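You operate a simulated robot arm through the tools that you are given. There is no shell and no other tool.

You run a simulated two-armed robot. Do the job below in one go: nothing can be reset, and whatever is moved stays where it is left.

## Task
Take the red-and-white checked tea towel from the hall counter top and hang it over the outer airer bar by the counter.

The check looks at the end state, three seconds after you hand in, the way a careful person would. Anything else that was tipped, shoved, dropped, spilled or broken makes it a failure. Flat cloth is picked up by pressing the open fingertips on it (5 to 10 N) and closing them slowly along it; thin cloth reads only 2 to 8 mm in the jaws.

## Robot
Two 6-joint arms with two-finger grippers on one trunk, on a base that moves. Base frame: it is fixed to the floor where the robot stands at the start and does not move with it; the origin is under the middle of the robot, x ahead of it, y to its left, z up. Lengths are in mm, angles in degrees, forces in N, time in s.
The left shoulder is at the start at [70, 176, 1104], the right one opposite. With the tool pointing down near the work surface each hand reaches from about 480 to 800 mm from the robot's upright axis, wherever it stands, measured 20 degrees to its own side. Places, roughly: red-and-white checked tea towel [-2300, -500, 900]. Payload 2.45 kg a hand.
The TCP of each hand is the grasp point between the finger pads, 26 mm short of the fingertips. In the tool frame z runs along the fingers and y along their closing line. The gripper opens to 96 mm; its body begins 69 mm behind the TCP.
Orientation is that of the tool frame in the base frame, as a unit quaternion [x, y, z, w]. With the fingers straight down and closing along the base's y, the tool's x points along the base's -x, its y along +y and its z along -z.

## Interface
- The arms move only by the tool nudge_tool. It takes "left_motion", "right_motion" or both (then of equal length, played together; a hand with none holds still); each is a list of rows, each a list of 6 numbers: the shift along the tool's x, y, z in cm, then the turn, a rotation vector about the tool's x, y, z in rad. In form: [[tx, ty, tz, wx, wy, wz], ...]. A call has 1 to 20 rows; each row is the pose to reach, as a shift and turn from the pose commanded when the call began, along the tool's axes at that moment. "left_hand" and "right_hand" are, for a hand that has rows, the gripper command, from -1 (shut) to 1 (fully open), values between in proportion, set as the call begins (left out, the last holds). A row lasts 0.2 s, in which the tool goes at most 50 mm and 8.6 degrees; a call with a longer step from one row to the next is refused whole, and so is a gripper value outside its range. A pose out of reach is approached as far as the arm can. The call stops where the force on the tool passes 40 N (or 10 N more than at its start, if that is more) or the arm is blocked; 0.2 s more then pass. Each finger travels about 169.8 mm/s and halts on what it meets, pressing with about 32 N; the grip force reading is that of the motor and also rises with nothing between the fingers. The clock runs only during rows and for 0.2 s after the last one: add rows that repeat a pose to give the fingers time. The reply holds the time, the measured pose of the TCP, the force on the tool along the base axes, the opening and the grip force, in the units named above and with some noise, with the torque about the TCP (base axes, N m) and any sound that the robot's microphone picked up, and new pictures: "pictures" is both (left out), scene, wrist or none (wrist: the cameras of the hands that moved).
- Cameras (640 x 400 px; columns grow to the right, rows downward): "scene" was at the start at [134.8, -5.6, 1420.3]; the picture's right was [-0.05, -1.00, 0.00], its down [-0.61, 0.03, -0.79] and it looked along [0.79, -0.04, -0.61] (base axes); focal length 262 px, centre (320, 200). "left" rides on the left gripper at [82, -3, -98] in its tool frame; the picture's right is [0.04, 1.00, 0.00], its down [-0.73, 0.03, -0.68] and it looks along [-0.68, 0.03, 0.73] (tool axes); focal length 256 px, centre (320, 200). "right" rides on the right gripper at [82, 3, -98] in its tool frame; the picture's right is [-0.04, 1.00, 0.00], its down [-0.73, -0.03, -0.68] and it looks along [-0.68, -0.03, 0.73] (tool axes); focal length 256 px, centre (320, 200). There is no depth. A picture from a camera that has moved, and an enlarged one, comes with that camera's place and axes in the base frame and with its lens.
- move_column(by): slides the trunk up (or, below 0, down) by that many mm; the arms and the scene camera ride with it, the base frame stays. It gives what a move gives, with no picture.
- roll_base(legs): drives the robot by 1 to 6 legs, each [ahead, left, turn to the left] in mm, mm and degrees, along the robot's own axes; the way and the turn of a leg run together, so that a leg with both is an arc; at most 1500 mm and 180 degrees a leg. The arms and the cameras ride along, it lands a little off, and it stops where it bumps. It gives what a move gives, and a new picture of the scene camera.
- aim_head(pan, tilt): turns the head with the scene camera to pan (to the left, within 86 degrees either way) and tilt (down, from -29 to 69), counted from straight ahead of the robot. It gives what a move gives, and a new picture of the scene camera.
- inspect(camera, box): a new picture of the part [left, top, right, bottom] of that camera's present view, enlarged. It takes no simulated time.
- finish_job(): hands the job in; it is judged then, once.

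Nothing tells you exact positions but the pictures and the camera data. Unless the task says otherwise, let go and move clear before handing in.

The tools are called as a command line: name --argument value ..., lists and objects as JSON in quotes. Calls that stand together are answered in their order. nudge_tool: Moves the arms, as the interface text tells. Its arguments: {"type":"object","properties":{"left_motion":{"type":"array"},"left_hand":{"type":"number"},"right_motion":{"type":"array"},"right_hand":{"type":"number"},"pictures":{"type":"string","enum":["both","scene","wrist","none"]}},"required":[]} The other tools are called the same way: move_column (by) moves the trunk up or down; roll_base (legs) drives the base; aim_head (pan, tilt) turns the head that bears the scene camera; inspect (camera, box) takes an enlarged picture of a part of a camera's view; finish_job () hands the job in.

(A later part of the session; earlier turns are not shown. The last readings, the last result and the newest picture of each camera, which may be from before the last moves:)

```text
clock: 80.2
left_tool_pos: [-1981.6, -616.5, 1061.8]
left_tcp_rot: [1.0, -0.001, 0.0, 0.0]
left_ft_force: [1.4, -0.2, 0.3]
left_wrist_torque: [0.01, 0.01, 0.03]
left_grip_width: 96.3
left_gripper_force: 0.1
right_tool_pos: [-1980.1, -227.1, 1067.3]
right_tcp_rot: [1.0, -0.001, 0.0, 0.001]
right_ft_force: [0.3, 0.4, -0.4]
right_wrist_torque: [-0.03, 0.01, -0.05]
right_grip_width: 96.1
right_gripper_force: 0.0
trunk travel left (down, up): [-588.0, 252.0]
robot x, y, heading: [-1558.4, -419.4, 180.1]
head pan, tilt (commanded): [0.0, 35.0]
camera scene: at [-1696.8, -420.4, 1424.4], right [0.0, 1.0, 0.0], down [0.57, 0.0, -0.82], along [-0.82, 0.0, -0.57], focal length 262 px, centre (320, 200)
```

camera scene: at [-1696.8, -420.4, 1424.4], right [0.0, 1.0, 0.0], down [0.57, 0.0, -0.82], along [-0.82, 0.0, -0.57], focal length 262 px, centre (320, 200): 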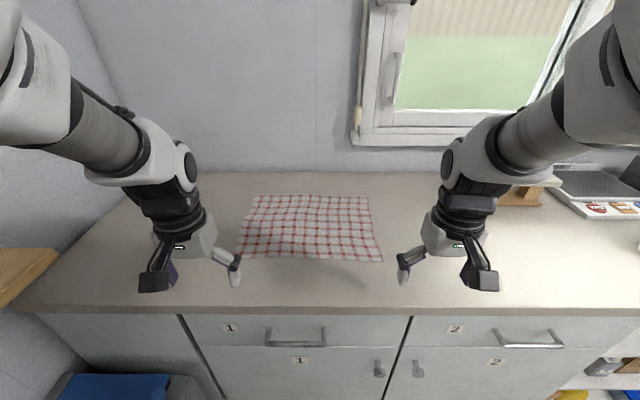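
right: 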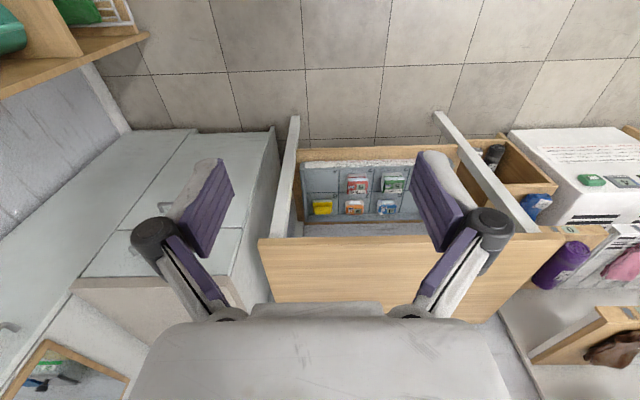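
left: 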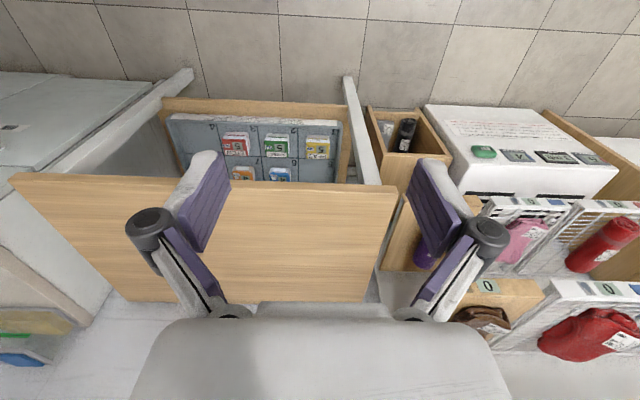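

Towel corners now read: front left [-2201, -651], front right [-2187, -248]. I bring both hands above the two front corners, fingers half open, staying about 65 mm above the cloth.

nudge_tool --left_motion '[[-4.2, 0.05, 1.5, 0, 0, 0], [-8.4, 0.1, 3, 0, 0, 0], [-12.6, 0.1, 4.5, 0, 0, 0], [-16.8, 0.1, 6, 0, 0, 0], [-21, 0.15, 7.5, 0, 0, 0], [-25, 0.15, 9, 0, 0, 0]]' --right_motion '[[-4, 1, 1.5, 0, 0, 0], [-8, 2, 3, 0, 0, 0], [-12, 3, 4.5, 0, 0, 0], [-16, 4, 6, 0, 0, 0], [-20, 5, 7.5, 0, 0, 0], [-24, 5.8, 9.5, 0, 0, 0]]' --left_hand 0.25 --right_hand 0.25

```text
clock: 81.6
left_tool_pos: [-2234.7, -615.2, 966.7]
left_tcp_rot: [1.0, -0.001, 0.003, 0.0]
left_ft_force: [-0.3, -0.3, -0.6]
left_wrist_torque: [0.0, -0.05, -0.01]
left_grip_width: 59.8
left_gripper_force: 0.0
right_tool_pos: [-2225.4, -282.9, 964.8]
right_tcp_rot: [1.0, 0.0, 0.002, 0.0]
right_ft_force: [0.3, 0.9, -0.4]
right_wrist_torque: [-0.02, -0.08, 0.02]
right_grip_width: 59.6
right_gripper_force: 0.1
trunk travel left (down, up): [-588.0, 252.0]
robot x, y, heading: [-1556.5, -421.5, 179.8]
head pan, tilt (commanded): [0.0, 35.0]
camera scene: at [-1703.1, -420.4, 1423.7], right [0.0, 1.0, 0.0], down [0.58, 0.0, -0.82], along [-0.82, 0.0, -0.58], focal length 262 px, centre (320, 200)
camera right: at [-2143.3, -287.4, 1063.5], right [-0.04, -1.0, 0.0], down [-0.74, 0.03, 0.68], along [-0.68, 0.03, -0.74], focal length 256 px, centre (320, 200)
camera left: at [-2153.4, -610.6, 1066.4], right [0.04, -1.0, 0.0], down [-0.74, -0.03, 0.68], along [-0.68, -0.03, -0.74], focal length 256 px, centre (320, 200)
```

scene: 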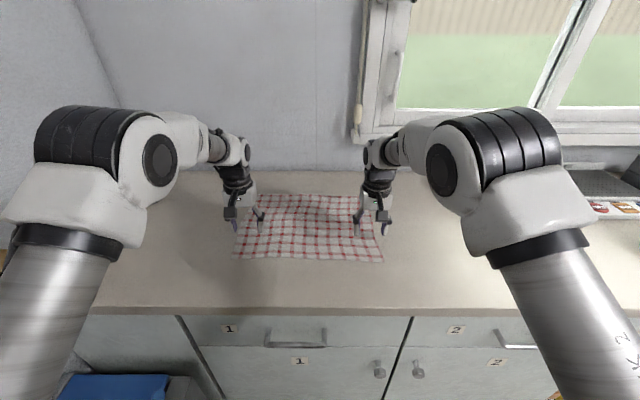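
right: 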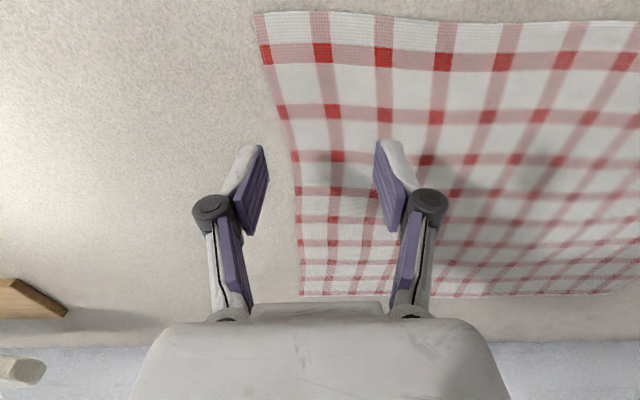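
left: 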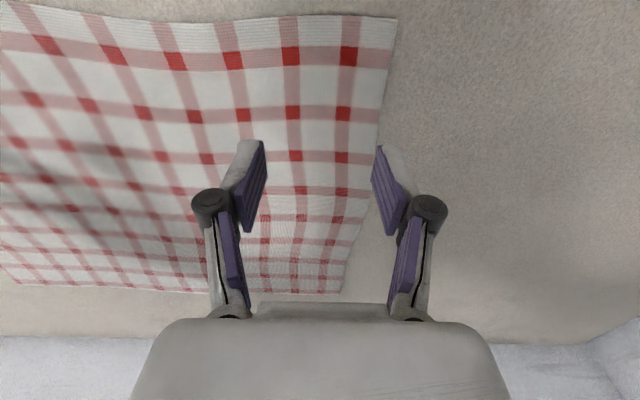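

From the wrist views both hands sit about 60 mm inside the front edge, and the right hand is too near the side edge; the counter looks closer to z 900. I shift both toward the front edge, the right one inward, and go down most of the way.

nudge_tool --left_motion '[[1.5, -0.3, 0.5, 0, 0, 0], [3.0, -0.5, 1.2, 0, 0, 0], [3.0, -0.5, 2.0, 0, 0, 0], [3.0, -0.5, 2.6, 0, 0, 0]]' --right_motion '[[1.5, 1.0, 0.5, 0, 0, 0], [3.0, 2.0, 1.2, 0, 0, 0], [3.0, 2.0, 2.0, 0, 0, 0], [3.0, 2.0, 2.6, 0, 0, 0]]'

```text
clock: 82.6
left_tool_pos: [-2199.1, -611.5, 944.9]
left_tcp_rot: [1.0, -0.001, 0.0, 0.0]
left_ft_force: [0.8, -0.3, -0.2]
left_wrist_torque: [0.04, -0.02, 0.04]
left_grip_width: 59.8
left_gripper_force: 0.1
right_tool_pos: [-2192.8, -304.5, 944.2]
right_tcp_rot: [1.0, -0.001, 0.0, 0.0]
right_ft_force: [-0.3, 0.6, 0.5]
right_wrist_torque: [0.02, 0.0, -0.02]
right_grip_width: 59.8
right_gripper_force: 0.1
trunk travel left (down, up): [-588.0, 252.0]
robot x, y, heading: [-1555.5, -421.5, 179.7]
head pan, tilt (commanded): [0.0, 35.0]
camera scene: at [-1698.1, -420.7, 1424.2], right [0.0, 1.0, 0.0], down [0.57, 0.0, -0.82], along [-0.82, 0.0, -0.57], focal length 262 px, centre (320, 200)
camera right: at [-2109.8, -307.7, 1042.8], right [-0.04, -1.0, 0.0], down [-0.73, 0.03, 0.68], along [-0.68, 0.03, -0.73], focal length 256 px, centre (320, 200)
camera left: at [-2119.5, -607.6, 1044.0], right [0.04, -1.0, 0.0], down [-0.73, -0.03, 0.68], along [-0.68, -0.03, -0.73], focal length 256 px, centre (320, 200)
```

scene: 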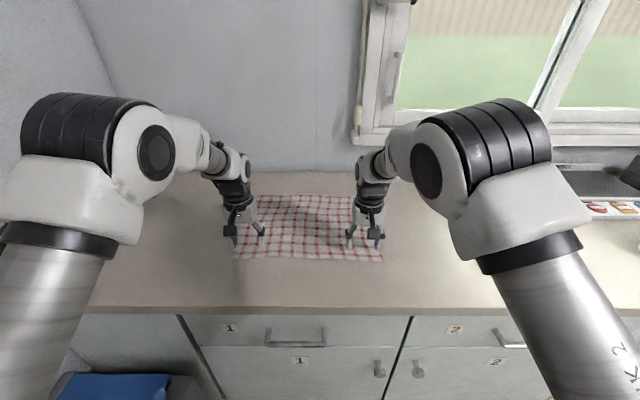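
right: 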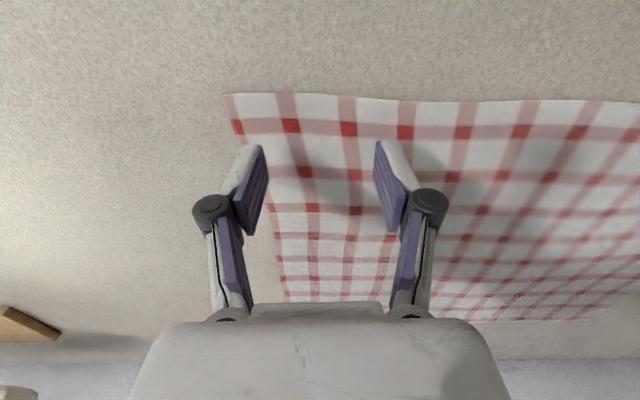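
left: 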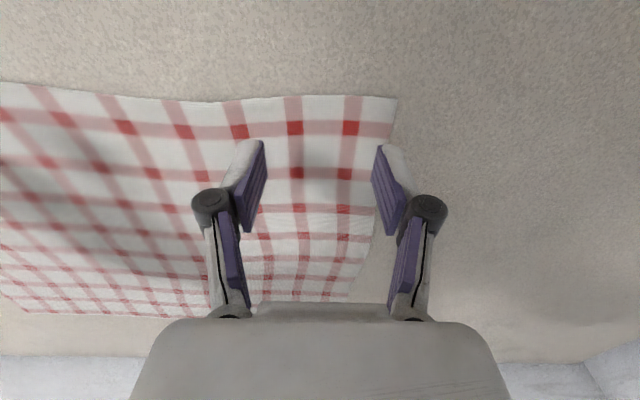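

Both hands are over the corners, about 25 mm in from the front edge and 43 to 46 mm from the sides. I narrow the fingers to 50 mm and lower carefully toward contact.

nudge_tool --left_motion '[[0, 0, 0.5, 0, 0, 0], [0, 0, 0.9, 0, 0, 0], [0, 0, 1.2, 0, 0, 0], [0, 0, 1.2, 0, 0, 0], [0, 0, 1.2, 0, 0, 0]]' --right_motion '[[0, 0, 0.5, 0, 0, 0], [0, 0, 0.9, 0, 0, 0], [0, 0, 1.2, 0, 0, 0], [0, 0, 1.2, 0, 0, 0], [0, 0, 1.2, 0, 0, 0]]' --left_hand 0.04 --right_hand 0.04 --pictures "wrist"

```text
clock: 83.8
left_tool_pos: [-2202.7, -611.3, 934.4]
left_tcp_rot: [1.0, -0.001, 0.0, 0.0]
left_ft_force: [0.0, 0.2, 0.1]
left_wrist_torque: [-0.02, 0.01, -0.01]
left_grip_width: 49.9
left_gripper_force: 0.0
right_tool_pos: [-2192.8, -304.2, 934.1]
right_tcp_rot: [1.0, -0.001, 0.0, 0.0]
right_ft_force: [0.8, -0.9, 0.0]
right_wrist_torque: [-0.01, -0.01, 0.0]
right_grip_width: 49.7
right_gripper_force: 0.1
trunk travel left (down, up): [-588.0, 252.0]
robot x, y, heading: [-1558.9, -421.0, 179.7]
head pan, tilt (commanded): [0.0, 35.0]
camera right: at [-2110.0, -308.2, 1031.8], right [-0.04, -1.0, 0.0], down [-0.73, 0.03, 0.68], along [-0.68, 0.03, -0.73], focal length 256 px, centre (320, 200)
camera left: at [-2121.4, -608.4, 1033.1], right [0.04, -1.0, 0.0], down [-0.73, -0.03, 0.68], along [-0.68, -0.03, -0.73], focal length 256 px, centre (320, 200)
```

right: 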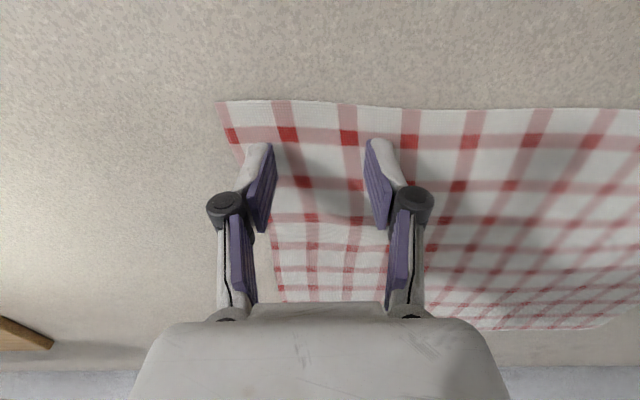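
left: 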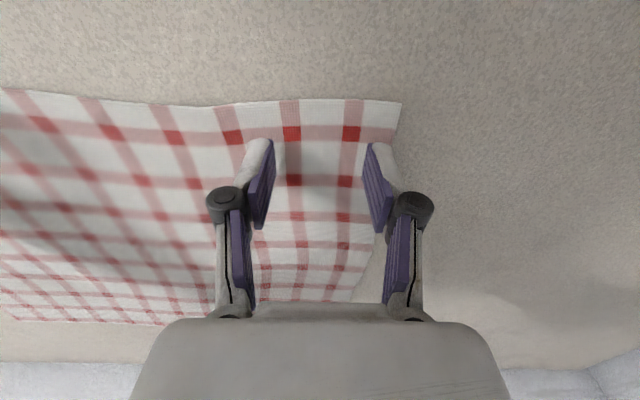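

No contact yet; tips are at about z 908. I continue down in small steps while watching the force.

nudge_tool --left_motion '[[0, 0, 0.2, 0, 0, 0], [0, 0, 0.4, 0, 0, 0], [0, 0, 0.4, 0, 0, 0]]' --right_motion '[[0, 0, 0.2, 0, 0, 0], [0, 0, 0.4, 0, 0, 0], [0, 0, 0.4, 0, 0, 0]]' --pictures "none"

nudge_tool --left_motion '[[0, 0, 0.2, 0, 0, 0], [0, 0, 0.2, 0, 0, 0]]' --right_motion '[[0, 0, 0.2, 0, 0, 0], [0, 0, 0.2, 0, 0, 0]]' --pictures "none"

```text
clock: 84.6
left_tool_pos: [-2203.2, -613.1, 929.7]
left_tcp_rot: [1.0, 0.0, 0.0, 0.0]
left_ft_force: [0.1, 0.3, 0.1]
left_wrist_torque: [-0.02, -0.05, -0.01]
left_grip_width: 49.9
left_gripper_force: 0.1
right_tool_pos: [-2191.1, -304.4, 929.9]
right_tcp_rot: [1.0, 0.0, 0.0, 0.0]
right_ft_force: [-0.2, 0.2, -0.6]
right_wrist_torque: [-0.01, 0.04, -0.01]
right_grip_width: 49.8
right_gripper_force: 0.1
trunk travel left (down, up): [-588.0, 252.0]
robot x, y, heading: [-1561.7, -416.4, 179.7]
head pan, tilt (commanded): [0.0, 35.0]
```

```text
clock: 85.2
left_tool_pos: [-2202.9, -612.7, 927.3]
left_tcp_rot: [1.0, -0.002, -0.001, 0.0]
left_ft_force: [0.6, -0.7, -0.4]
left_wrist_torque: [0.01, 0.0, -0.03]
left_grip_width: 50.1
left_gripper_force: 0.1
right_tool_pos: [-2191.8, -303.4, 927.5]
right_tcp_rot: [1.0, -0.001, 0.0, 0.0]
right_ft_force: [-0.6, 0.3, -0.1]
right_wrist_torque: [-0.02, -0.02, -0.01]
right_grip_width: 49.6
right_gripper_force: 0.1
trunk travel left (down, up): [-588.0, 252.0]
robot x, y, heading: [-1558.1, -419.1, 179.9]
head pan, tilt (commanded): [0.0, 35.0]
```

Still free at tip height about 901. I keep lowering by 2 mm at a time.

nudge_tool --left_motion '[[0, 0, 0.2, 0, 0, 0], [0, 0, 0.2, 0, 0, 0]]' --right_motion '[[0, 0, 0.2, 0, 0, 0], [0, 0, 0.2, 0, 0, 0]]' --pictures "none"

nudge_tool --left_motion '[[0, 0, 0.1, 0, 0, 0], [0, 0, 0.1, 0, 0, 0]]' --right_motion '[[0, 0, 0.1, 0, 0, 0], [0, 0, 0.1, 0, 0, 0]]' --pictures "none"

```text
clock: 85.8
left_tool_pos: [-2203.2, -612.3, 925.8]
left_tcp_rot: [1.0, -0.001, -0.001, 0.0]
left_ft_force: [0.3, 0.4, 3.5]
left_wrist_torque: [-0.07, 0.06, -0.01]
left_grip_width: 50.4
left_gripper_force: 0.3
right_tool_pos: [-2190.4, -304.3, 926.1]
right_tcp_rot: [1.0, -0.001, -0.001, 0.0]
right_ft_force: [-1.2, -0.3, 6.2]
right_wrist_torque: [-0.02, 0.03, 0.01]
right_grip_width: 50.3
right_gripper_force: 0.6
trunk travel left (down, up): [-588.0, 252.0]
robot x, y, heading: [-1559.4, -418.2, 179.8]
head pan, tilt (commanded): [0.0, 35.0]
```

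```text
clock: 86.4
left_tool_pos: [-2200.6, -613.2, 926.4]
left_tcp_rot: [1.0, -0.001, -0.001, 0.0]
left_ft_force: [0.5, 0.5, 1.5]
left_wrist_torque: [-0.03, 0.0, 0.02]
left_grip_width: 50.1
left_gripper_force: 0.0
right_tool_pos: [-2189.6, -304.8, 924.2]
right_tcp_rot: [1.0, 0.0, -0.001, 0.0]
right_ft_force: [-0.5, -0.5, 12.5]
right_wrist_torque: [-0.09, -0.03, -0.03]
right_grip_width: 49.2
right_gripper_force: 0.0
trunk travel left (down, up): [-588.0, 252.0]
robot x, y, heading: [-1559.0, -420.7, 180.1]
head pan, tilt (commanded): [0.0, 35.0]
```

Contact: right about 12 N, left about 1.5 N. I balance both to roughly 7 to 8 N.

nudge_tool --left_motion '[[0, 0, 0.1, 0, 0, 0], [0, 0, 0.1, 0, 0, 0]]' --right_motion '[[0, 0, -0.05, 0, 0, 0], [0, 0, -0.05, 0, 0, 0]]' --pictures "wrist"

```text
clock: 87.0
left_tool_pos: [-2201.4, -612.1, 926.5]
left_tcp_rot: [1.0, 0.0, -0.001, -0.001]
left_ft_force: [0.2, -0.2, 7.0]
left_wrist_torque: [-0.09, -0.03, 0.0]
left_grip_width: 50.9
left_gripper_force: 0.8
right_tool_pos: [-2189.9, -303.4, 925.7]
right_tcp_rot: [1.0, -0.001, -0.002, 0.0]
right_ft_force: [-0.1, -0.6, 12.2]
right_wrist_torque: [-0.02, -0.05, -0.04]
right_grip_width: 49.1
right_gripper_force: 7.7
trunk travel left (down, up): [-588.0, 252.0]
robot x, y, heading: [-1556.9, -419.6, 180.0]
head pan, tilt (commanded): [0.0, 35.0]
camera right: at [-2106.7, -308.2, 1023.5], right [-0.04, -1.0, 0.0], down [-0.73, 0.03, 0.68], along [-0.68, 0.03, -0.73], focal length 256 px, centre (320, 200)
camera left: at [-2119.8, -608.6, 1023.8], right [0.04, -1.0, 0.0], down [-0.73, -0.03, 0.68], along [-0.68, -0.03, -0.73], focal length 256 px, centre (320, 200)
```

right: 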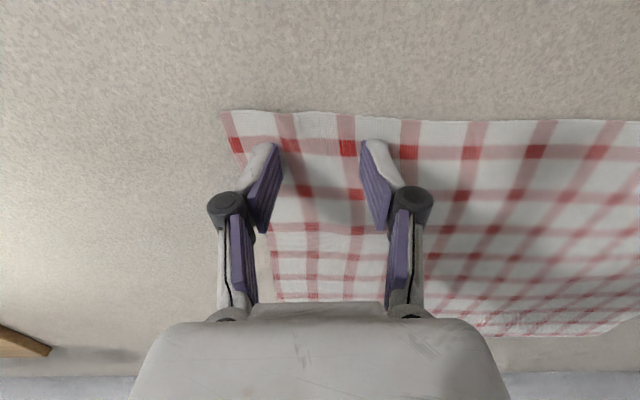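
left: 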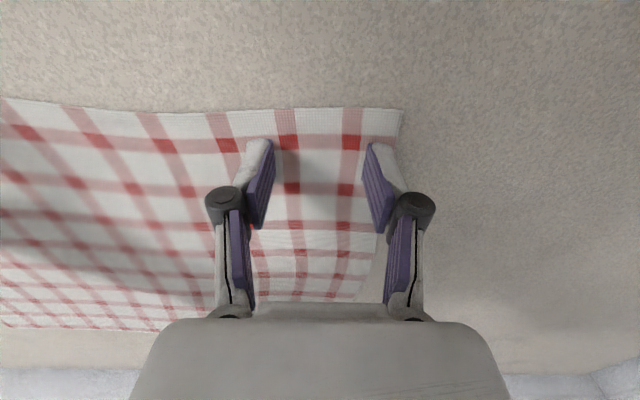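

Right still presses 12 N, so I lift it clear and grip with the left hand first, so the cloth can gather freely. I close the left fingers in slow steps.

nudge_tool --left_motion '[[0, 0, 0, 0, 0, 0], [0, 0, 0, 0, 0, 0], [0, 0, 0, 0, 0, 0]]' --right_motion '[[0, 0, -0.5, 0, 0, 0], [0, 0, -1.2, 0, 0, 0], [0, 0, -1.5, 0, 0, 0]]' --left_hand -0.1 --pictures "wrist"

```text
clock: 87.8
left_tool_pos: [-2202.6, -612.6, 924.8]
left_tcp_rot: [1.0, -0.001, -0.001, 0.001]
left_ft_force: [-0.2, 0.3, 9.3]
left_wrist_torque: [-0.02, 0.03, -0.03]
left_grip_width: 43.6
left_gripper_force: 0.1
right_tool_pos: [-2190.6, -303.4, 938.8]
right_tcp_rot: [1.0, -0.001, 0.001, 0.0]
right_ft_force: [1.2, -0.6, -0.2]
right_wrist_torque: [0.01, -0.02, 0.0]
right_grip_width: 50.0
right_gripper_force: 0.0
trunk travel left (down, up): [-588.0, 252.0]
robot x, y, heading: [-1560.2, -419.6, 179.7]
head pan, tilt (commanded): [0.0, 35.0]
camera right: at [-2106.8, -307.2, 1037.6], right [-0.04, -1.0, 0.0], down [-0.73, 0.03, 0.68], along [-0.68, 0.03, -0.73], focal length 256 px, centre (320, 200)
camera left: at [-2120.3, -608.2, 1023.3], right [0.04, -1.0, 0.0], down [-0.73, -0.03, 0.68], along [-0.68, -0.03, -0.73], focal length 256 px, centre (320, 200)
```

right: 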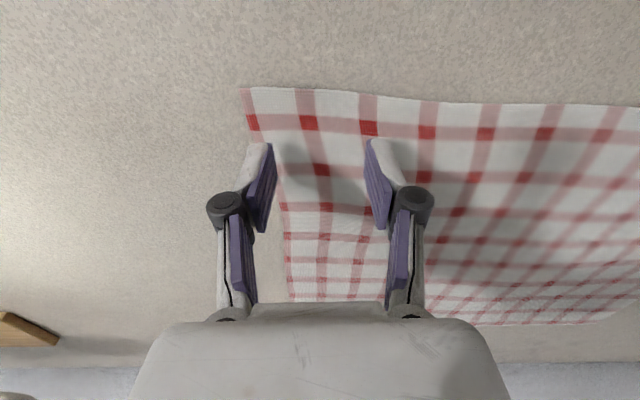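
left: 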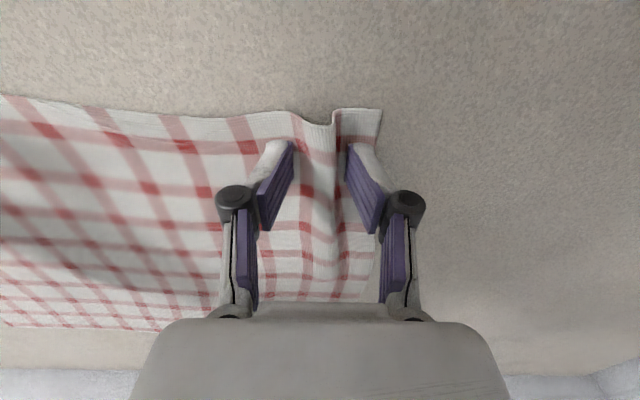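

The cloth ridges up nicely between the left fingers. I keep closing slowly.

nudge_tool --left_motion '[[0, 0, 0, 0, 0, 0], [0, 0, 0, 0, 0, 0]]' --left_hand -0.3 --pictures "wrist"

nudge_tool --left_motion '[[0, 0, 0, 0, 0, 0], [0, 0, 0, 0, 0, 0]]' --left_hand -0.5 --pictures "wrist"

```text
clock: 88.4
left_tool_pos: [-2202.0, -611.9, 925.0]
left_tcp_rot: [1.0, -0.001, 0.0, 0.0]
left_ft_force: [0.1, -0.5, 6.1]
left_wrist_torque: [-0.01, -0.02, 0.0]
left_grip_width: 34.4
left_gripper_force: 0.0
right_tool_pos: [-2190.4, -303.7, 940.4]
right_tcp_rot: [1.0, -0.001, 0.0, 0.0]
right_ft_force: [0.3, 1.4, -0.1]
right_wrist_torque: [0.01, 0.02, 0.02]
right_grip_width: 50.1
right_gripper_force: 0.1
trunk travel left (down, up): [-588.0, 252.0]
robot x, y, heading: [-1555.9, -417.2, 179.9]
head pan, tilt (commanded): [0.0, 35.0]
camera left: at [-2120.4, -608.3, 1023.1], right [0.04, -1.0, 0.0], down [-0.73, -0.03, 0.68], along [-0.68, -0.03, -0.73], focal length 256 px, centre (320, 200)
```

left: 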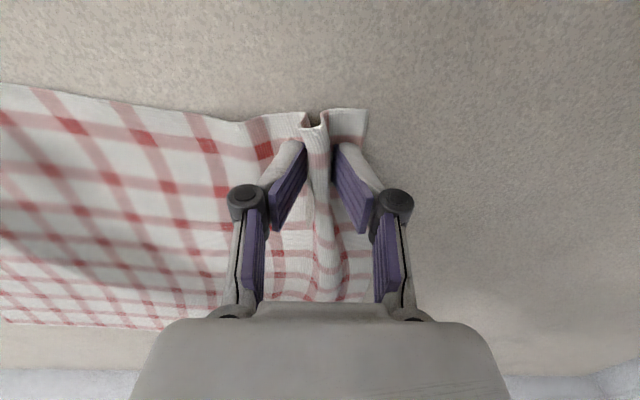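

```text
clock: 89.0
left_tool_pos: [-2202.7, -612.3, 925.5]
left_tcp_rot: [1.0, -0.001, -0.002, 0.001]
left_ft_force: [0.2, 0.4, 12.8]
left_wrist_torque: [-0.02, 0.04, 0.02]
left_grip_width: 25.1
left_gripper_force: 0.0
right_tool_pos: [-2189.6, -303.2, 940.0]
right_tcp_rot: [1.0, 0.0, 0.0, 0.0]
right_ft_force: [-0.2, -0.5, 0.8]
right_wrist_torque: [0.03, 0.01, -0.02]
right_grip_width: 50.2
right_gripper_force: 0.1
trunk travel left (down, up): [-588.0, 252.0]
robot x, y, heading: [-1559.1, -418.0, 180.0]
head pan, tilt (commanded): [0.0, 35.0]
camera left: at [-2120.0, -608.1, 1024.0], right [0.04, -1.0, 0.0], down [-0.73, -0.03, 0.68], along [-0.68, -0.03, -0.73], focal length 256 px, centre (320, 200)
```

left: 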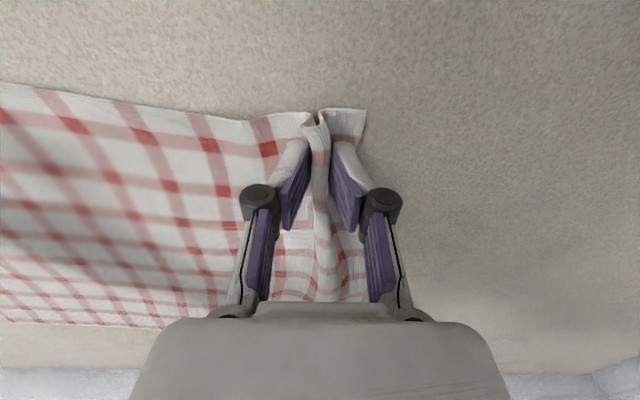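

Good ridge; force rose to about 12 N, so I ease up a hair and close the rest.

nudge_tool --left_motion '[[0, 0, -0.04, 0, 0, 0], [0, 0, -0.04, 0, 0, 0]]' --left_hand -0.7 --pictures "none"

nudge_tool --left_motion '[[0, 0, 0, 0, 0, 0], [0, 0, 0, 0, 0, 0]]' --left_hand -0.85 --pictures "none"

nudge_tool --left_motion '[[0, 0, 0, 0, 0, 0], [0, 0, 0, 0, 0, 0], [0, 0, 0, 0, 0, 0]]' --left_hand -1 --pictures "wrist"

```text
clock: 89.6
left_tool_pos: [-2201.7, -611.0, 926.7]
left_tcp_rot: [1.0, -0.001, -0.002, 0.0]
left_ft_force: [-0.6, 1.0, 19.2]
left_wrist_torque: [0.01, 0.05, -0.02]
left_grip_width: 12.9
left_gripper_force: 0.0
right_tool_pos: [-2187.9, -303.9, 939.3]
right_tcp_rot: [1.0, -0.001, -0.001, 0.0]
right_ft_force: [0.5, 0.4, -0.6]
right_wrist_torque: [0.01, 0.0, 0.0]
right_grip_width: 50.2
right_gripper_force: 0.0
trunk travel left (down, up): [-588.0, 252.0]
robot x, y, heading: [-1558.4, -418.2, 180.1]
head pan, tilt (commanded): [0.0, 35.0]
```

```text
clock: 90.2
left_tool_pos: [-2201.1, -611.5, 926.1]
left_tcp_rot: [1.0, -0.001, -0.002, 0.0]
left_ft_force: [-2.0, -0.2, 21.9]
left_wrist_torque: [-0.08, 0.02, -0.02]
left_grip_width: 6.4
left_gripper_force: 0.1
right_tool_pos: [-2188.9, -302.9, 939.8]
right_tcp_rot: [1.0, -0.001, -0.001, 0.0]
right_ft_force: [0.7, -0.1, 0.6]
right_wrist_torque: [0.04, 0.0, 0.01]
right_grip_width: 49.8
right_gripper_force: 0.0
trunk travel left (down, up): [-588.0, 252.0]
robot x, y, heading: [-1557.4, -419.1, 179.7]
head pan, tilt (commanded): [0.0, 35.0]
```

```text
clock: 91.0
left_tool_pos: [-2201.3, -611.3, 926.3]
left_tcp_rot: [1.0, -0.001, -0.001, -0.001]
left_ft_force: [-0.6, 1.0, 21.1]
left_wrist_torque: [-0.26, 0.0, 0.03]
left_grip_width: 2.6
left_gripper_force: 29.4
right_tool_pos: [-2188.4, -303.0, 940.5]
right_tcp_rot: [1.0, 0.0, -0.001, -0.001]
right_ft_force: [0.5, -0.5, -0.7]
right_wrist_torque: [-0.02, 0.01, 0.0]
right_grip_width: 49.9
right_gripper_force: 0.0
trunk travel left (down, up): [-588.0, 252.0]
robot x, y, heading: [-1556.9, -418.6, 179.9]
head pan, tilt (commanded): [0.0, 35.0]
camera left: at [-2119.2, -607.5, 1024.9], right [0.04, -1.0, 0.0], down [-0.73, -0.03, 0.68], along [-0.68, -0.03, -0.73], focal length 256 px, centre (320, 200)
```

left: 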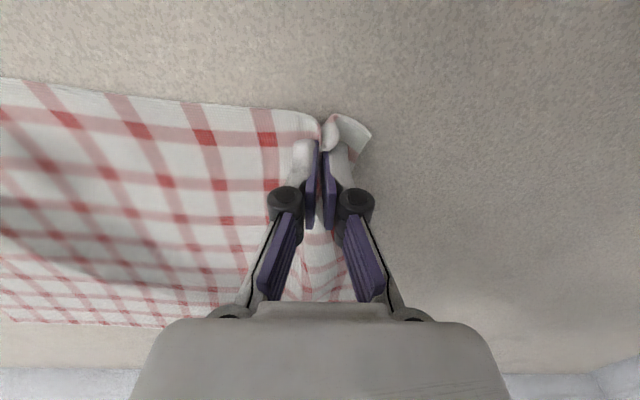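

The left hand holds the cloth (2.6 mm in the jaws). I lift it slightly and ease it inward to give slack, then check the right corner.

nudge_tool --left_motion '[[0, 0, -0.4, 0, 0, 0], [0, -0.7, -0.8, 0, 0, 0], [0, -1.5, -1.0, 0, 0, 0], [0, -2.0, -1.0, 0, 0, 0]]' --right_motion '[[0, 0, 0, 0, 0, 0], [0, 0, 0, 0, 0, 0], [0, 0, 0, 0, 0, 0], [0, 0, 0, 0, 0, 0]]' --pictures "both"

```text
clock: 92.0
left_tool_pos: [-2203.5, -591.8, 933.4]
left_tcp_rot: [1.0, -0.001, 0.0, 0.0]
left_ft_force: [0.2, -0.6, 0.2]
left_wrist_torque: [0.01, 0.01, 0.02]
left_grip_width: 2.7
left_gripper_force: 28.0
right_tool_pos: [-2190.3, -303.7, 938.3]
right_tcp_rot: [1.0, 0.0, 0.0, 0.0]
right_ft_force: [0.3, 0.2, 0.0]
right_wrist_torque: [0.02, -0.02, -0.02]
right_grip_width: 50.1
right_gripper_force: 0.1
trunk travel left (down, up): [-588.0, 252.0]
robot x, y, heading: [-1559.9, -422.1, 180.0]
head pan, tilt (commanded): [0.0, 35.0]
camera scene: at [-1697.7, -420.4, 1424.2], right [0.0, 1.0, 0.0], down [0.57, 0.0, -0.82], along [-0.82, 0.0, -0.57], focal length 262 px, centre (320, 200)
camera right: at [-2108.0, -307.5, 1037.0], right [-0.04, -1.0, 0.0], down [-0.73, 0.03, 0.68], along [-0.68, 0.03, -0.73], focal length 256 px, centre (320, 200)
camera left: at [-2121.3, -587.2, 1032.5], right [0.04, -1.0, 0.0], down [-0.73, -0.03, 0.68], along [-0.68, -0.03, -0.73], focal length 256 px, centre (320, 200)
```

scene: 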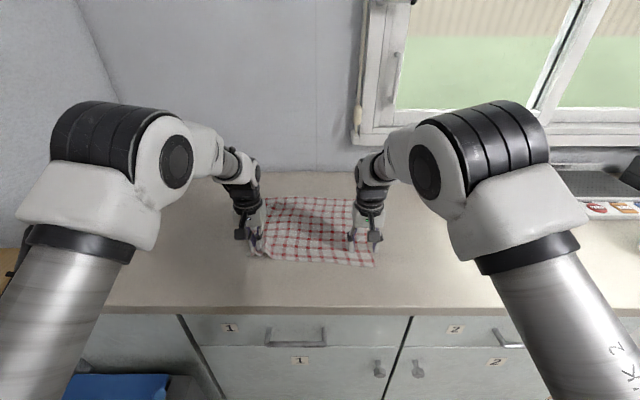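
right: 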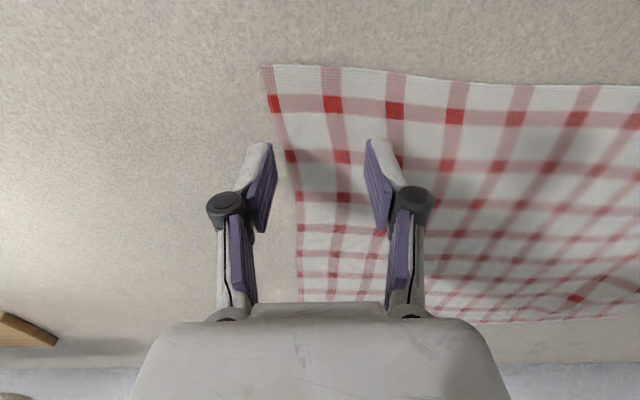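
left: 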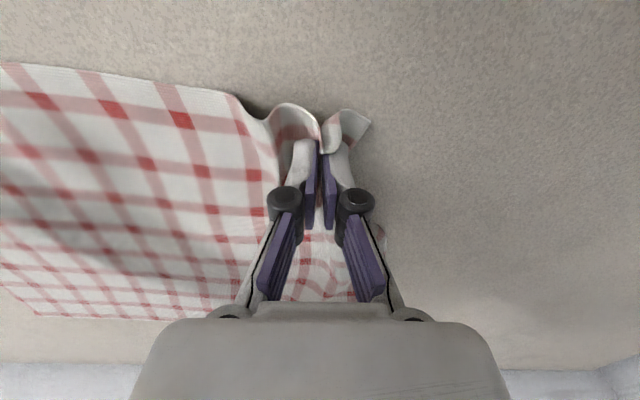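

The towel slid right a bit with that slack, so I re-center the right hand over its corner and lower to just above contact.

nudge_tool --right_motion '[[0.7, 1.2, 0, 0, 0, 0], [1.4, 2.3, 0.4, 0, 0, 0], [1.4, 2.3, 0.8, 0, 0, 0], [1.4, 2.3, 1.1, 0, 0, 0], [1.4, 2.3, 1.1, 0, 0, 0]]' --pictures "wrist"

```text
clock: 93.2
left_tool_pos: [-2203.6, -589.9, 934.5]
left_tcp_rot: [1.0, 0.0, 0.0, 0.0]
left_ft_force: [0.0, -1.3, -1.5]
left_wrist_torque: [0.06, -0.01, 0.0]
left_grip_width: 2.0
left_gripper_force: 28.9
right_tool_pos: [-2176.0, -328.5, 928.5]
right_tcp_rot: [1.0, -0.001, 0.0, 0.0]
right_ft_force: [0.0, -0.7, 0.3]
right_wrist_torque: [-0.01, 0.02, 0.01]
right_grip_width: 49.7
right_gripper_force: 0.1
trunk travel left (down, up): [-588.0, 252.0]
robot x, y, heading: [-1556.1, -420.8, 179.9]
head pan, tilt (commanded): [0.0, 35.0]
camera right: at [-2093.8, -331.7, 1026.7], right [-0.04, -1.0, 0.0], down [-0.73, 0.03, 0.68], along [-0.68, 0.03, -0.73], focal length 256 px, centre (320, 200)
```

right: 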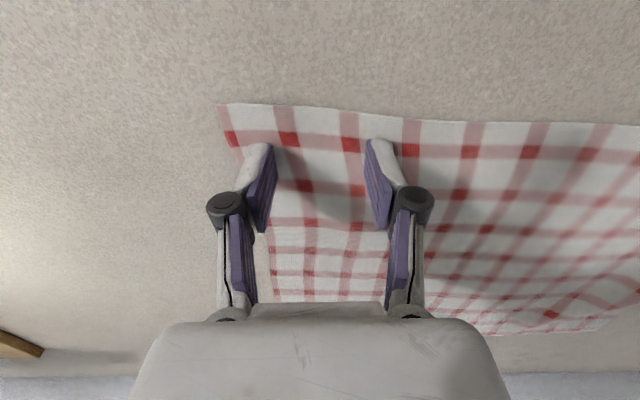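

Placement matches the left one. I lower the right hand to a light press.

nudge_tool --right_motion '[[0, 0, 0.2, 0, 0, 0], [0, 0, 0.2, 0, 0, 0]]' --pictures "none"

nudge_tool --right_motion '[[0, 0, 0.1, 0, 0, 0], [0, 0, 0.1, 0, 0, 0]]' --pictures "none"

```text
clock: 93.8
left_tool_pos: [-2202.3, -590.6, 935.2]
left_tcp_rot: [1.0, 0.0, -0.001, 0.0]
left_ft_force: [-0.7, -0.2, 0.1]
left_wrist_torque: [0.01, -0.05, 0.03]
left_grip_width: 5.6
left_gripper_force: 39.7
right_tool_pos: [-2176.4, -327.3, 925.8]
right_tcp_rot: [1.0, -0.001, 0.0, 0.0]
right_ft_force: [-0.2, -0.1, 0.9]
right_wrist_torque: [0.0, 0.0, -0.01]
right_grip_width: 50.1
right_gripper_force: 0.6
trunk travel left (down, up): [-588.0, 252.0]
robot x, y, heading: [-1559.3, -419.0, 179.8]
head pan, tilt (commanded): [0.0, 35.0]
```

```text
clock: 94.4
left_tool_pos: [-2202.2, -590.9, 935.4]
left_tcp_rot: [1.0, -0.001, -0.001, -0.001]
left_ft_force: [-0.5, -0.9, 4.6]
left_wrist_torque: [-0.1, 0.02, 0.03]
left_grip_width: 5.2
left_gripper_force: 29.8
right_tool_pos: [-2176.3, -326.5, 925.5]
right_tcp_rot: [1.0, -0.001, 0.0, -0.001]
right_ft_force: [-0.8, -0.7, 3.3]
right_wrist_torque: [-0.02, -0.04, 0.0]
right_grip_width: 50.6
right_gripper_force: 0.4
trunk travel left (down, up): [-588.0, 252.0]
robot x, y, heading: [-1555.8, -419.7, 180.0]
head pan, tilt (commanded): [0.0, 35.0]
```

Right reads about 3 N; a touch more pressure, then slow closing.

nudge_tool --right_motion '[[0, 0, 0.08, 0, 0, 0], [0, 0, 0.08, 0, 0, 0]]' --right_hand -0.1 --pictures "wrist"

nudge_tool --right_motion '[[0, 0, 0, 0, 0, 0], [0, 0, 0, 0, 0, 0]]' --right_hand -0.3 --pictures "wrist"

```text
clock: 95.0
left_tool_pos: [-2201.8, -590.8, 934.8]
left_tcp_rot: [1.0, 0.0, -0.001, 0.0]
left_ft_force: [-0.1, 0.0, -0.1]
left_wrist_torque: [0.02, -0.04, 0.0]
left_grip_width: 2.2
left_gripper_force: 28.3
right_tool_pos: [-2174.3, -327.7, 926.5]
right_tcp_rot: [1.0, -0.001, -0.001, 0.0]
right_ft_force: [0.1, -0.3, 11.4]
right_wrist_torque: [0.03, -0.03, 0.04]
right_grip_width: 42.4
right_gripper_force: 0.0
trunk travel left (down, up): [-588.0, 252.0]
robot x, y, heading: [-1553.6, -419.7, 179.4]
head pan, tilt (commanded): [0.0, 35.0]
camera right: at [-2092.5, -330.8, 1024.0], right [-0.04, -1.0, 0.0], down [-0.73, 0.03, 0.68], along [-0.68, 0.03, -0.73], focal length 256 px, centre (320, 200)
```

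right: 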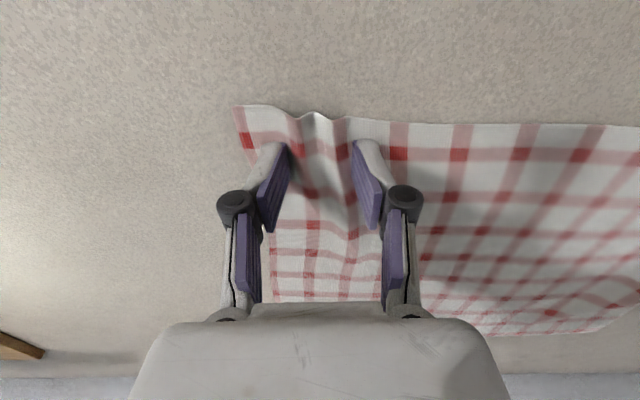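

```text
clock: 95.6
left_tool_pos: [-2202.6, -591.2, 935.4]
left_tcp_rot: [1.0, -0.001, -0.001, 0.0]
left_ft_force: [0.6, 1.2, 0.0]
left_wrist_torque: [0.06, -0.01, 0.02]
left_grip_width: 4.3
left_gripper_force: 28.8
right_tool_pos: [-2175.3, -326.4, 925.3]
right_tcp_rot: [1.0, -0.001, -0.001, 0.0]
right_ft_force: [0.3, -2.9, 15.4]
right_wrist_torque: [-0.2, -0.08, -0.08]
right_grip_width: 34.6
right_gripper_force: 7.0
trunk travel left (down, up): [-588.0, 252.0]
robot x, y, heading: [-1559.9, -418.3, 179.7]
head pan, tilt (commanded): [0.0, 35.0]
camera right: at [-2091.9, -330.8, 1023.6], right [-0.04, -1.0, 0.0], down [-0.73, 0.03, 0.68], along [-0.68, 0.03, -0.73], focal length 256 px, centre (320, 200)
```

right: 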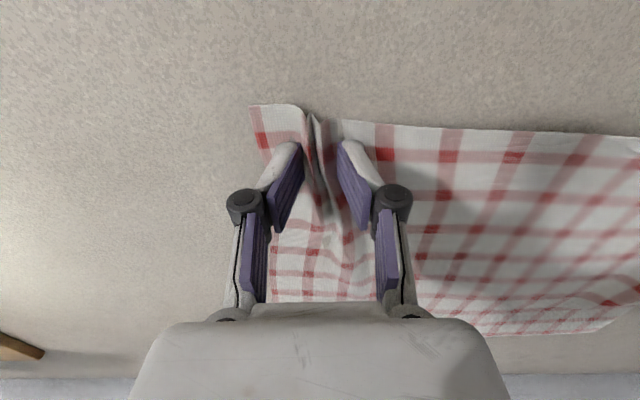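

The ridge forms well here too; force is about 15 N, so I ease up slightly while closing further.

nudge_tool --right_motion '[[0, 0, -0.08, 0, 0, 0], [0, 0, -0.08, 0, 0, 0]]' --right_hand -0.5 --pictures "none"

nudge_tool --right_motion '[[0, 0, -0.03, 0, 0, 0], [0, 0, -0.03, 0, 0, 0]]' --right_hand -0.7 --pictures "none"

nudge_tool --right_motion '[[0, 0, 0, 0, 0, 0], [0, 0, 0, 0, 0, 0]]' --right_hand -0.85 --pictures "none"

nudge_tool --right_motion '[[0, 0, 0, 0, 0, 0], [0, 0, 0, 0, 0, 0], [0, 0, 0, 0, 0, 0]]' --right_hand -1 --pictures "wrist"

```text
clock: 96.2
left_tool_pos: [-2200.4, -590.8, 936.3]
left_tcp_rot: [1.0, -0.001, -0.001, 0.0]
left_ft_force: [0.8, 3.4, 1.2]
left_wrist_torque: [0.14, 0.03, 0.06]
left_grip_width: 1.3
left_gripper_force: 31.4
right_tool_pos: [-2175.1, -326.9, 927.9]
right_tcp_rot: [1.0, 0.0, -0.001, 0.0]
right_ft_force: [0.5, -6.3, 20.3]
right_wrist_torque: [-0.32, -0.08, -0.01]
right_grip_width: 23.8
right_gripper_force: 7.8
trunk travel left (down, up): [-588.0, 252.0]
robot x, y, heading: [-1555.7, -419.2, 179.6]
head pan, tilt (commanded): [0.0, 35.0]
```

```text
clock: 96.8
left_tool_pos: [-2201.6, -590.0, 936.4]
left_tcp_rot: [1.0, -0.001, -0.001, -0.001]
left_ft_force: [-0.8, 2.0, 1.2]
left_wrist_torque: [0.08, -0.01, 0.03]
left_grip_width: 3.4
left_gripper_force: 37.6
right_tool_pos: [-2175.0, -327.1, 926.1]
right_tcp_rot: [1.0, -0.001, -0.001, -0.001]
right_ft_force: [-0.2, -2.4, 20.0]
right_wrist_torque: [-0.13, -0.05, 0.03]
right_grip_width: 14.4
right_gripper_force: 0.1
trunk travel left (down, up): [-588.0, 252.0]
robot x, y, heading: [-1556.8, -420.3, 180.0]
head pan, tilt (commanded): [0.0, 35.0]
```

```text
clock: 97.4
left_tool_pos: [-2202.1, -590.8, 936.5]
left_tcp_rot: [1.0, -0.001, -0.001, -0.001]
left_ft_force: [0.2, 6.4, -0.9]
left_wrist_torque: [0.18, 0.01, 0.1]
left_grip_width: 3.1
left_gripper_force: 30.1
right_tool_pos: [-2175.3, -328.2, 927.0]
right_tcp_rot: [1.0, -0.001, -0.001, 0.0]
right_ft_force: [-0.9, -8.8, 15.5]
right_wrist_torque: [-0.3, 0.0, 0.06]
right_grip_width: 7.1
right_gripper_force: 9.4
trunk travel left (down, up): [-588.0, 252.0]
robot x, y, heading: [-1559.7, -415.3, 180.0]
head pan, tilt (commanded): [0.0, 35.0]
```

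```text
clock: 98.2
left_tool_pos: [-2201.6, -591.6, 935.8]
left_tcp_rot: [1.0, -0.001, 0.0, -0.001]
left_ft_force: [-0.3, 12.9, -1.7]
left_wrist_torque: [0.28, 0.02, 0.09]
left_grip_width: 3.5
left_gripper_force: 34.5
right_tool_pos: [-2174.6, -327.7, 926.8]
right_tcp_rot: [1.0, -0.001, -0.001, -0.001]
right_ft_force: [-1.7, -12.8, 10.0]
right_wrist_torque: [-0.16, -0.09, 0.11]
right_grip_width: 3.6
right_gripper_force: 32.2
trunk travel left (down, up): [-588.0, 252.0]
robot x, y, heading: [-1559.1, -421.5, 179.7]
head pan, tilt (commanded): [0.0, 35.0]
camera right: at [-2092.5, -331.5, 1025.1], right [-0.04, -1.0, 0.0], down [-0.73, 0.03, 0.68], along [-0.68, 0.03, -0.73], focal length 256 px, centre (320, 200)
```

right: 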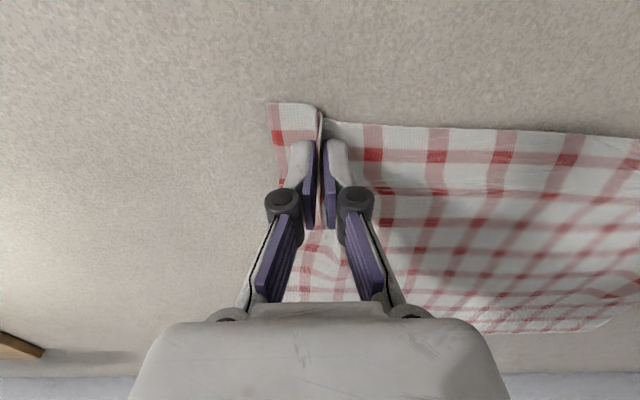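

Both corners are pinched (3.5 mm each), with about 13 N of pull between the hands. I ease them together by about 15 mm as I lift a little.

nudge_tool --left_motion '[[0, -0.4, -0.3, 0, 0, 0], [0, -0.7, -1.0, 0, 0, 0], [0, -0.7, -2.0, 0, 0, 0], [0, -0.7, -3.0, 0, 0, 0], [0, -0.7, -4.0, 0, 0, 0]]' --right_motion '[[0, 0.4, -0.3, 0, 0, 0], [0, 0.7, -1.0, 0, 0, 0], [0, 0.7, -2.0, 0, 0, 0], [0, 0.7, -3.0, 0, 0, 0], [0, 0.7, -4.0, 0, 0, 0]]' --pictures "both"

```text
clock: 99.4
left_tool_pos: [-2203.2, -583.9, 976.6]
left_tcp_rot: [1.0, 0.0, -0.001, 0.0]
left_ft_force: [-0.3, -1.1, -0.1]
left_wrist_torque: [0.03, 0.01, 0.02]
left_grip_width: 2.5
left_gripper_force: 30.3
right_tool_pos: [-2177.1, -333.2, 966.8]
right_tcp_rot: [1.0, -0.002, 0.001, 0.0]
right_ft_force: [0.9, 0.6, 2.7]
right_wrist_torque: [-0.02, 0.07, -0.04]
right_grip_width: 4.8
right_gripper_force: 31.0
trunk travel left (down, up): [-588.0, 252.0]
robot x, y, heading: [-1559.5, -421.7, 179.8]
head pan, tilt (commanded): [0.0, 35.0]
camera scene: at [-1696.4, -420.2, 1424.4], right [0.0, 1.0, 0.0], down [0.57, 0.0, -0.82], along [-0.82, 0.0, -0.57], focal length 262 px, centre (320, 200)
camera right: at [-2094.0, -337.3, 1065.0], right [-0.04, -1.0, 0.0], down [-0.73, 0.03, 0.68], along [-0.68, 0.03, -0.74], focal length 256 px, centre (320, 200)
camera left: at [-2121.0, -580.6, 1074.2], right [0.04, -1.0, 0.0], down [-0.73, -0.03, 0.68], along [-0.68, -0.03, -0.73], focal length 256 px, centre (320, 200)
```

scene: 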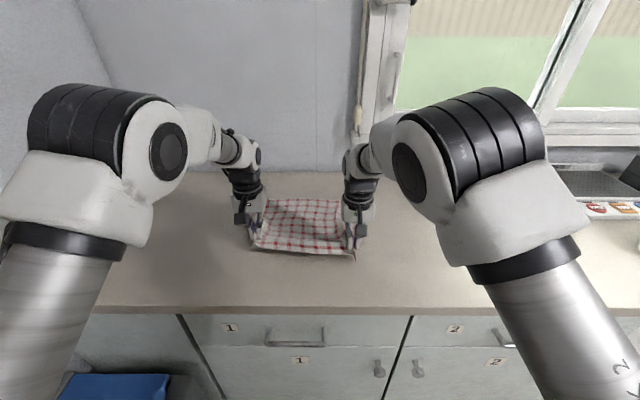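
right: 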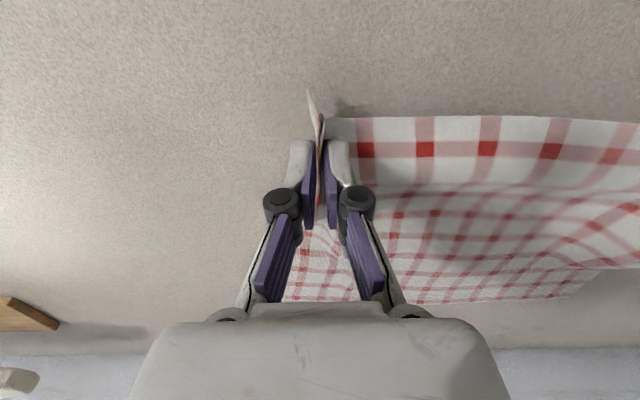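
left: 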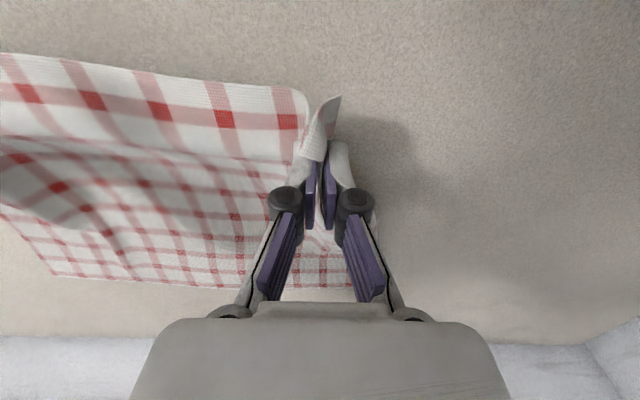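

Both grips hold. I raise the towel straight up with the arms, aligning the hands, then lift with the trunk so it hangs clear of the counter.

nudge_tool --left_motion '[[0.3, 0, -2.5, 0, 0, 0], [0.6, 0, -5.5, 0, 0, 0], [1.0, 0, -8.5, 0, 0, 0], [1.3, 0, -11.5, 0, 0, 0], [1.3, 0, -14, 0, 0, 0]]' --right_motion '[[-0.3, 0, -3, 0, 0, 0], [-0.6, 0, -6, 0, 0, 0], [-1.0, 0, -9, 0, 0, 0], [-1.3, 0, -12, 0, 0, 0], [-1.3, 0, -15, 0, 0, 0]]' --pictures "scene"

move_column --by 150

aim_head --pan 0 --tilt 40

```text
clock: 100.6
left_tool_pos: [-2186.5, -585.8, 1117.2]
left_tcp_rot: [1.0, 0.0, -0.001, 0.0]
left_ft_force: [-0.8, 0.6, 1.0]
left_wrist_torque: [-0.07, 0.03, 0.02]
left_grip_width: 1.1
left_gripper_force: 26.8
right_tool_pos: [-2188.3, -332.9, 1115.6]
right_tcp_rot: [1.0, 0.0, 0.0, -0.001]
right_ft_force: [1.0, -1.4, 1.7]
right_wrist_torque: [0.06, 0.01, -0.01]
right_grip_width: 4.5
right_gripper_force: 30.6
trunk travel left (down, up): [-588.0, 252.0]
robot x, y, heading: [-1554.2, -421.2, 180.2]
head pan, tilt (commanded): [0.0, 35.0]
camera scene: at [-1696.2, -420.4, 1424.4], right [0.0, 1.0, 0.0], down [0.57, 0.0, -0.82], along [-0.82, 0.0, -0.57], focal length 262 px, centre (320, 200)
```

scene: 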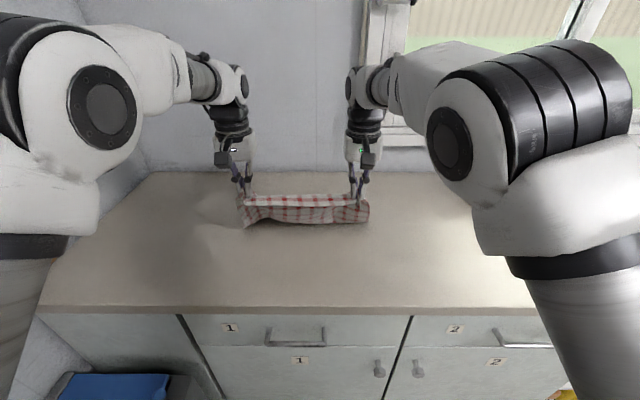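

```text
clock: 102.3
left_tool_pos: [-2187.1, -585.3, 1266.6]
left_tcp_rot: [1.0, -0.001, 0.0, 0.001]
left_ft_force: [1.7, 0.2, -1.0]
left_wrist_torque: [0.08, -0.04, 0.06]
left_grip_width: 3.6
left_gripper_force: 28.2
right_tool_pos: [-2190.9, -332.7, 1262.5]
right_tcp_rot: [1.0, -0.001, -0.001, 0.0]
right_ft_force: [-1.1, 1.1, -0.9]
right_wrist_torque: [-0.03, 0.02, 0.0]
right_grip_width: 5.3
right_gripper_force: 37.7
trunk travel left (down, up): [-738.0, 102.0]
robot x, y, heading: [-1556.2, -417.5, 179.9]
head pan, tilt (commanded): [0.0, 35.0]
```

```text
clock: 103.0
left_tool_pos: [-2187.1, -585.5, 1266.4]
left_tcp_rot: [1.0, -0.001, 0.0, 0.0]
left_ft_force: [-0.9, 2.6, -0.8]
left_wrist_torque: [0.08, 0.0, 0.07]
left_grip_width: 5.6
left_gripper_force: 34.0
right_tool_pos: [-2188.6, -332.2, 1262.9]
right_tcp_rot: [1.0, -0.001, 0.001, 0.001]
right_ft_force: [0.6, -0.1, 0.5]
right_wrist_torque: [0.25, 0.02, 0.0]
right_grip_width: 2.1
right_gripper_force: 28.1
trunk travel left (down, up): [-738.0, 102.0]
robot x, y, heading: [-1559.9, -417.7, 180.0]
head pan, tilt (commanded): [0.0, 40.0]
camera scene: at [-1694.5, -419.8, 1566.7], right [0.0, 1.0, 0.0], down [0.64, 0.0, -0.77], along [-0.77, 0.0, -0.64], focal length 262 px, centre (320, 200)
```

scene: 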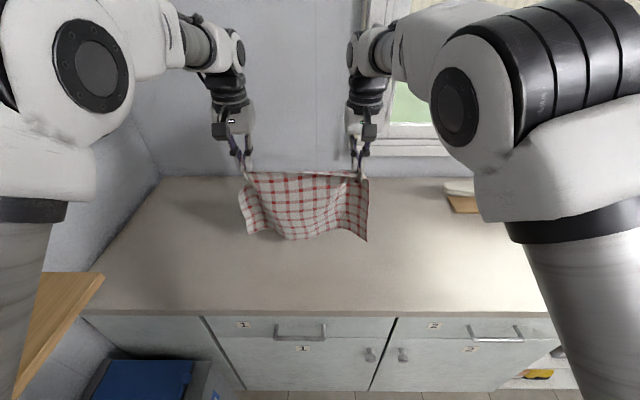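

The towel hangs freely from both hands, clear of the counter. I pull the hands in toward me and center them for driving.

nudge_tool --left_motion '[[3, -0.6, 0, 0, 0, 0], [7, -1.4, 0, 0, 0, 0], [11, -2.2, 0, 0, 0, 0], [15, -3, 0, 0, 0, 0], [18, -3.6, 0, 0, 0, 0], [20, -4, 0, 0, 0, 0]]' --right_motion '[[3, -0.6, 0, 0, 0, 0], [7, -1.4, 0, 0, 0, 0], [11, -2.2, 0, 0, 0, 0], [15, -3, 0, 0, 0, 0], [18, -3.6, 0, 0, 0, 0], [20, -4, 0, 0, 0, 0]]' --pictures "scene"

```text
clock: 104.4
left_tool_pos: [-2011.8, -554.4, 1258.1]
left_tcp_rot: [1.0, 0.005, 0.013, -0.025]
left_ft_force: [-1.4, 14.8, -0.9]
left_wrist_torque: [0.29, -0.04, 0.21]
left_grip_width: 3.3
left_gripper_force: 34.3
left hand out of reach, approached as far as the arm can: row 6
right_tool_pos: [-2008.6, -288.4, 1236.3]
right_tcp_rot: [0.999, -0.006, 0.039, 0.025]
right_ft_force: [0.5, -16.0, 0.5]
right_wrist_torque: [-0.42, -0.06, -0.03]
right_grip_width: 3.2
right_gripper_force: 31.3
right hand out of reach, approached as far as the arm can: row 6
trunk travel left (down, up): [-738.0, 102.0]
robot x, y, heading: [-1558.6, -421.0, 179.8]
head pan, tilt (commanded): [0.0, 40.0]
camera scene: at [-1699.3, -415.5, 1572.5], right [0.07, 1.0, 0.0], down [0.59, -0.04, -0.81], along [-0.81, 0.06, -0.59], focal length 262 px, centre (320, 200)
```

scene: 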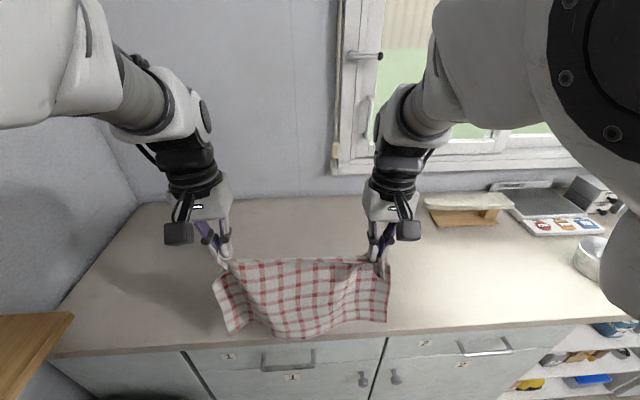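

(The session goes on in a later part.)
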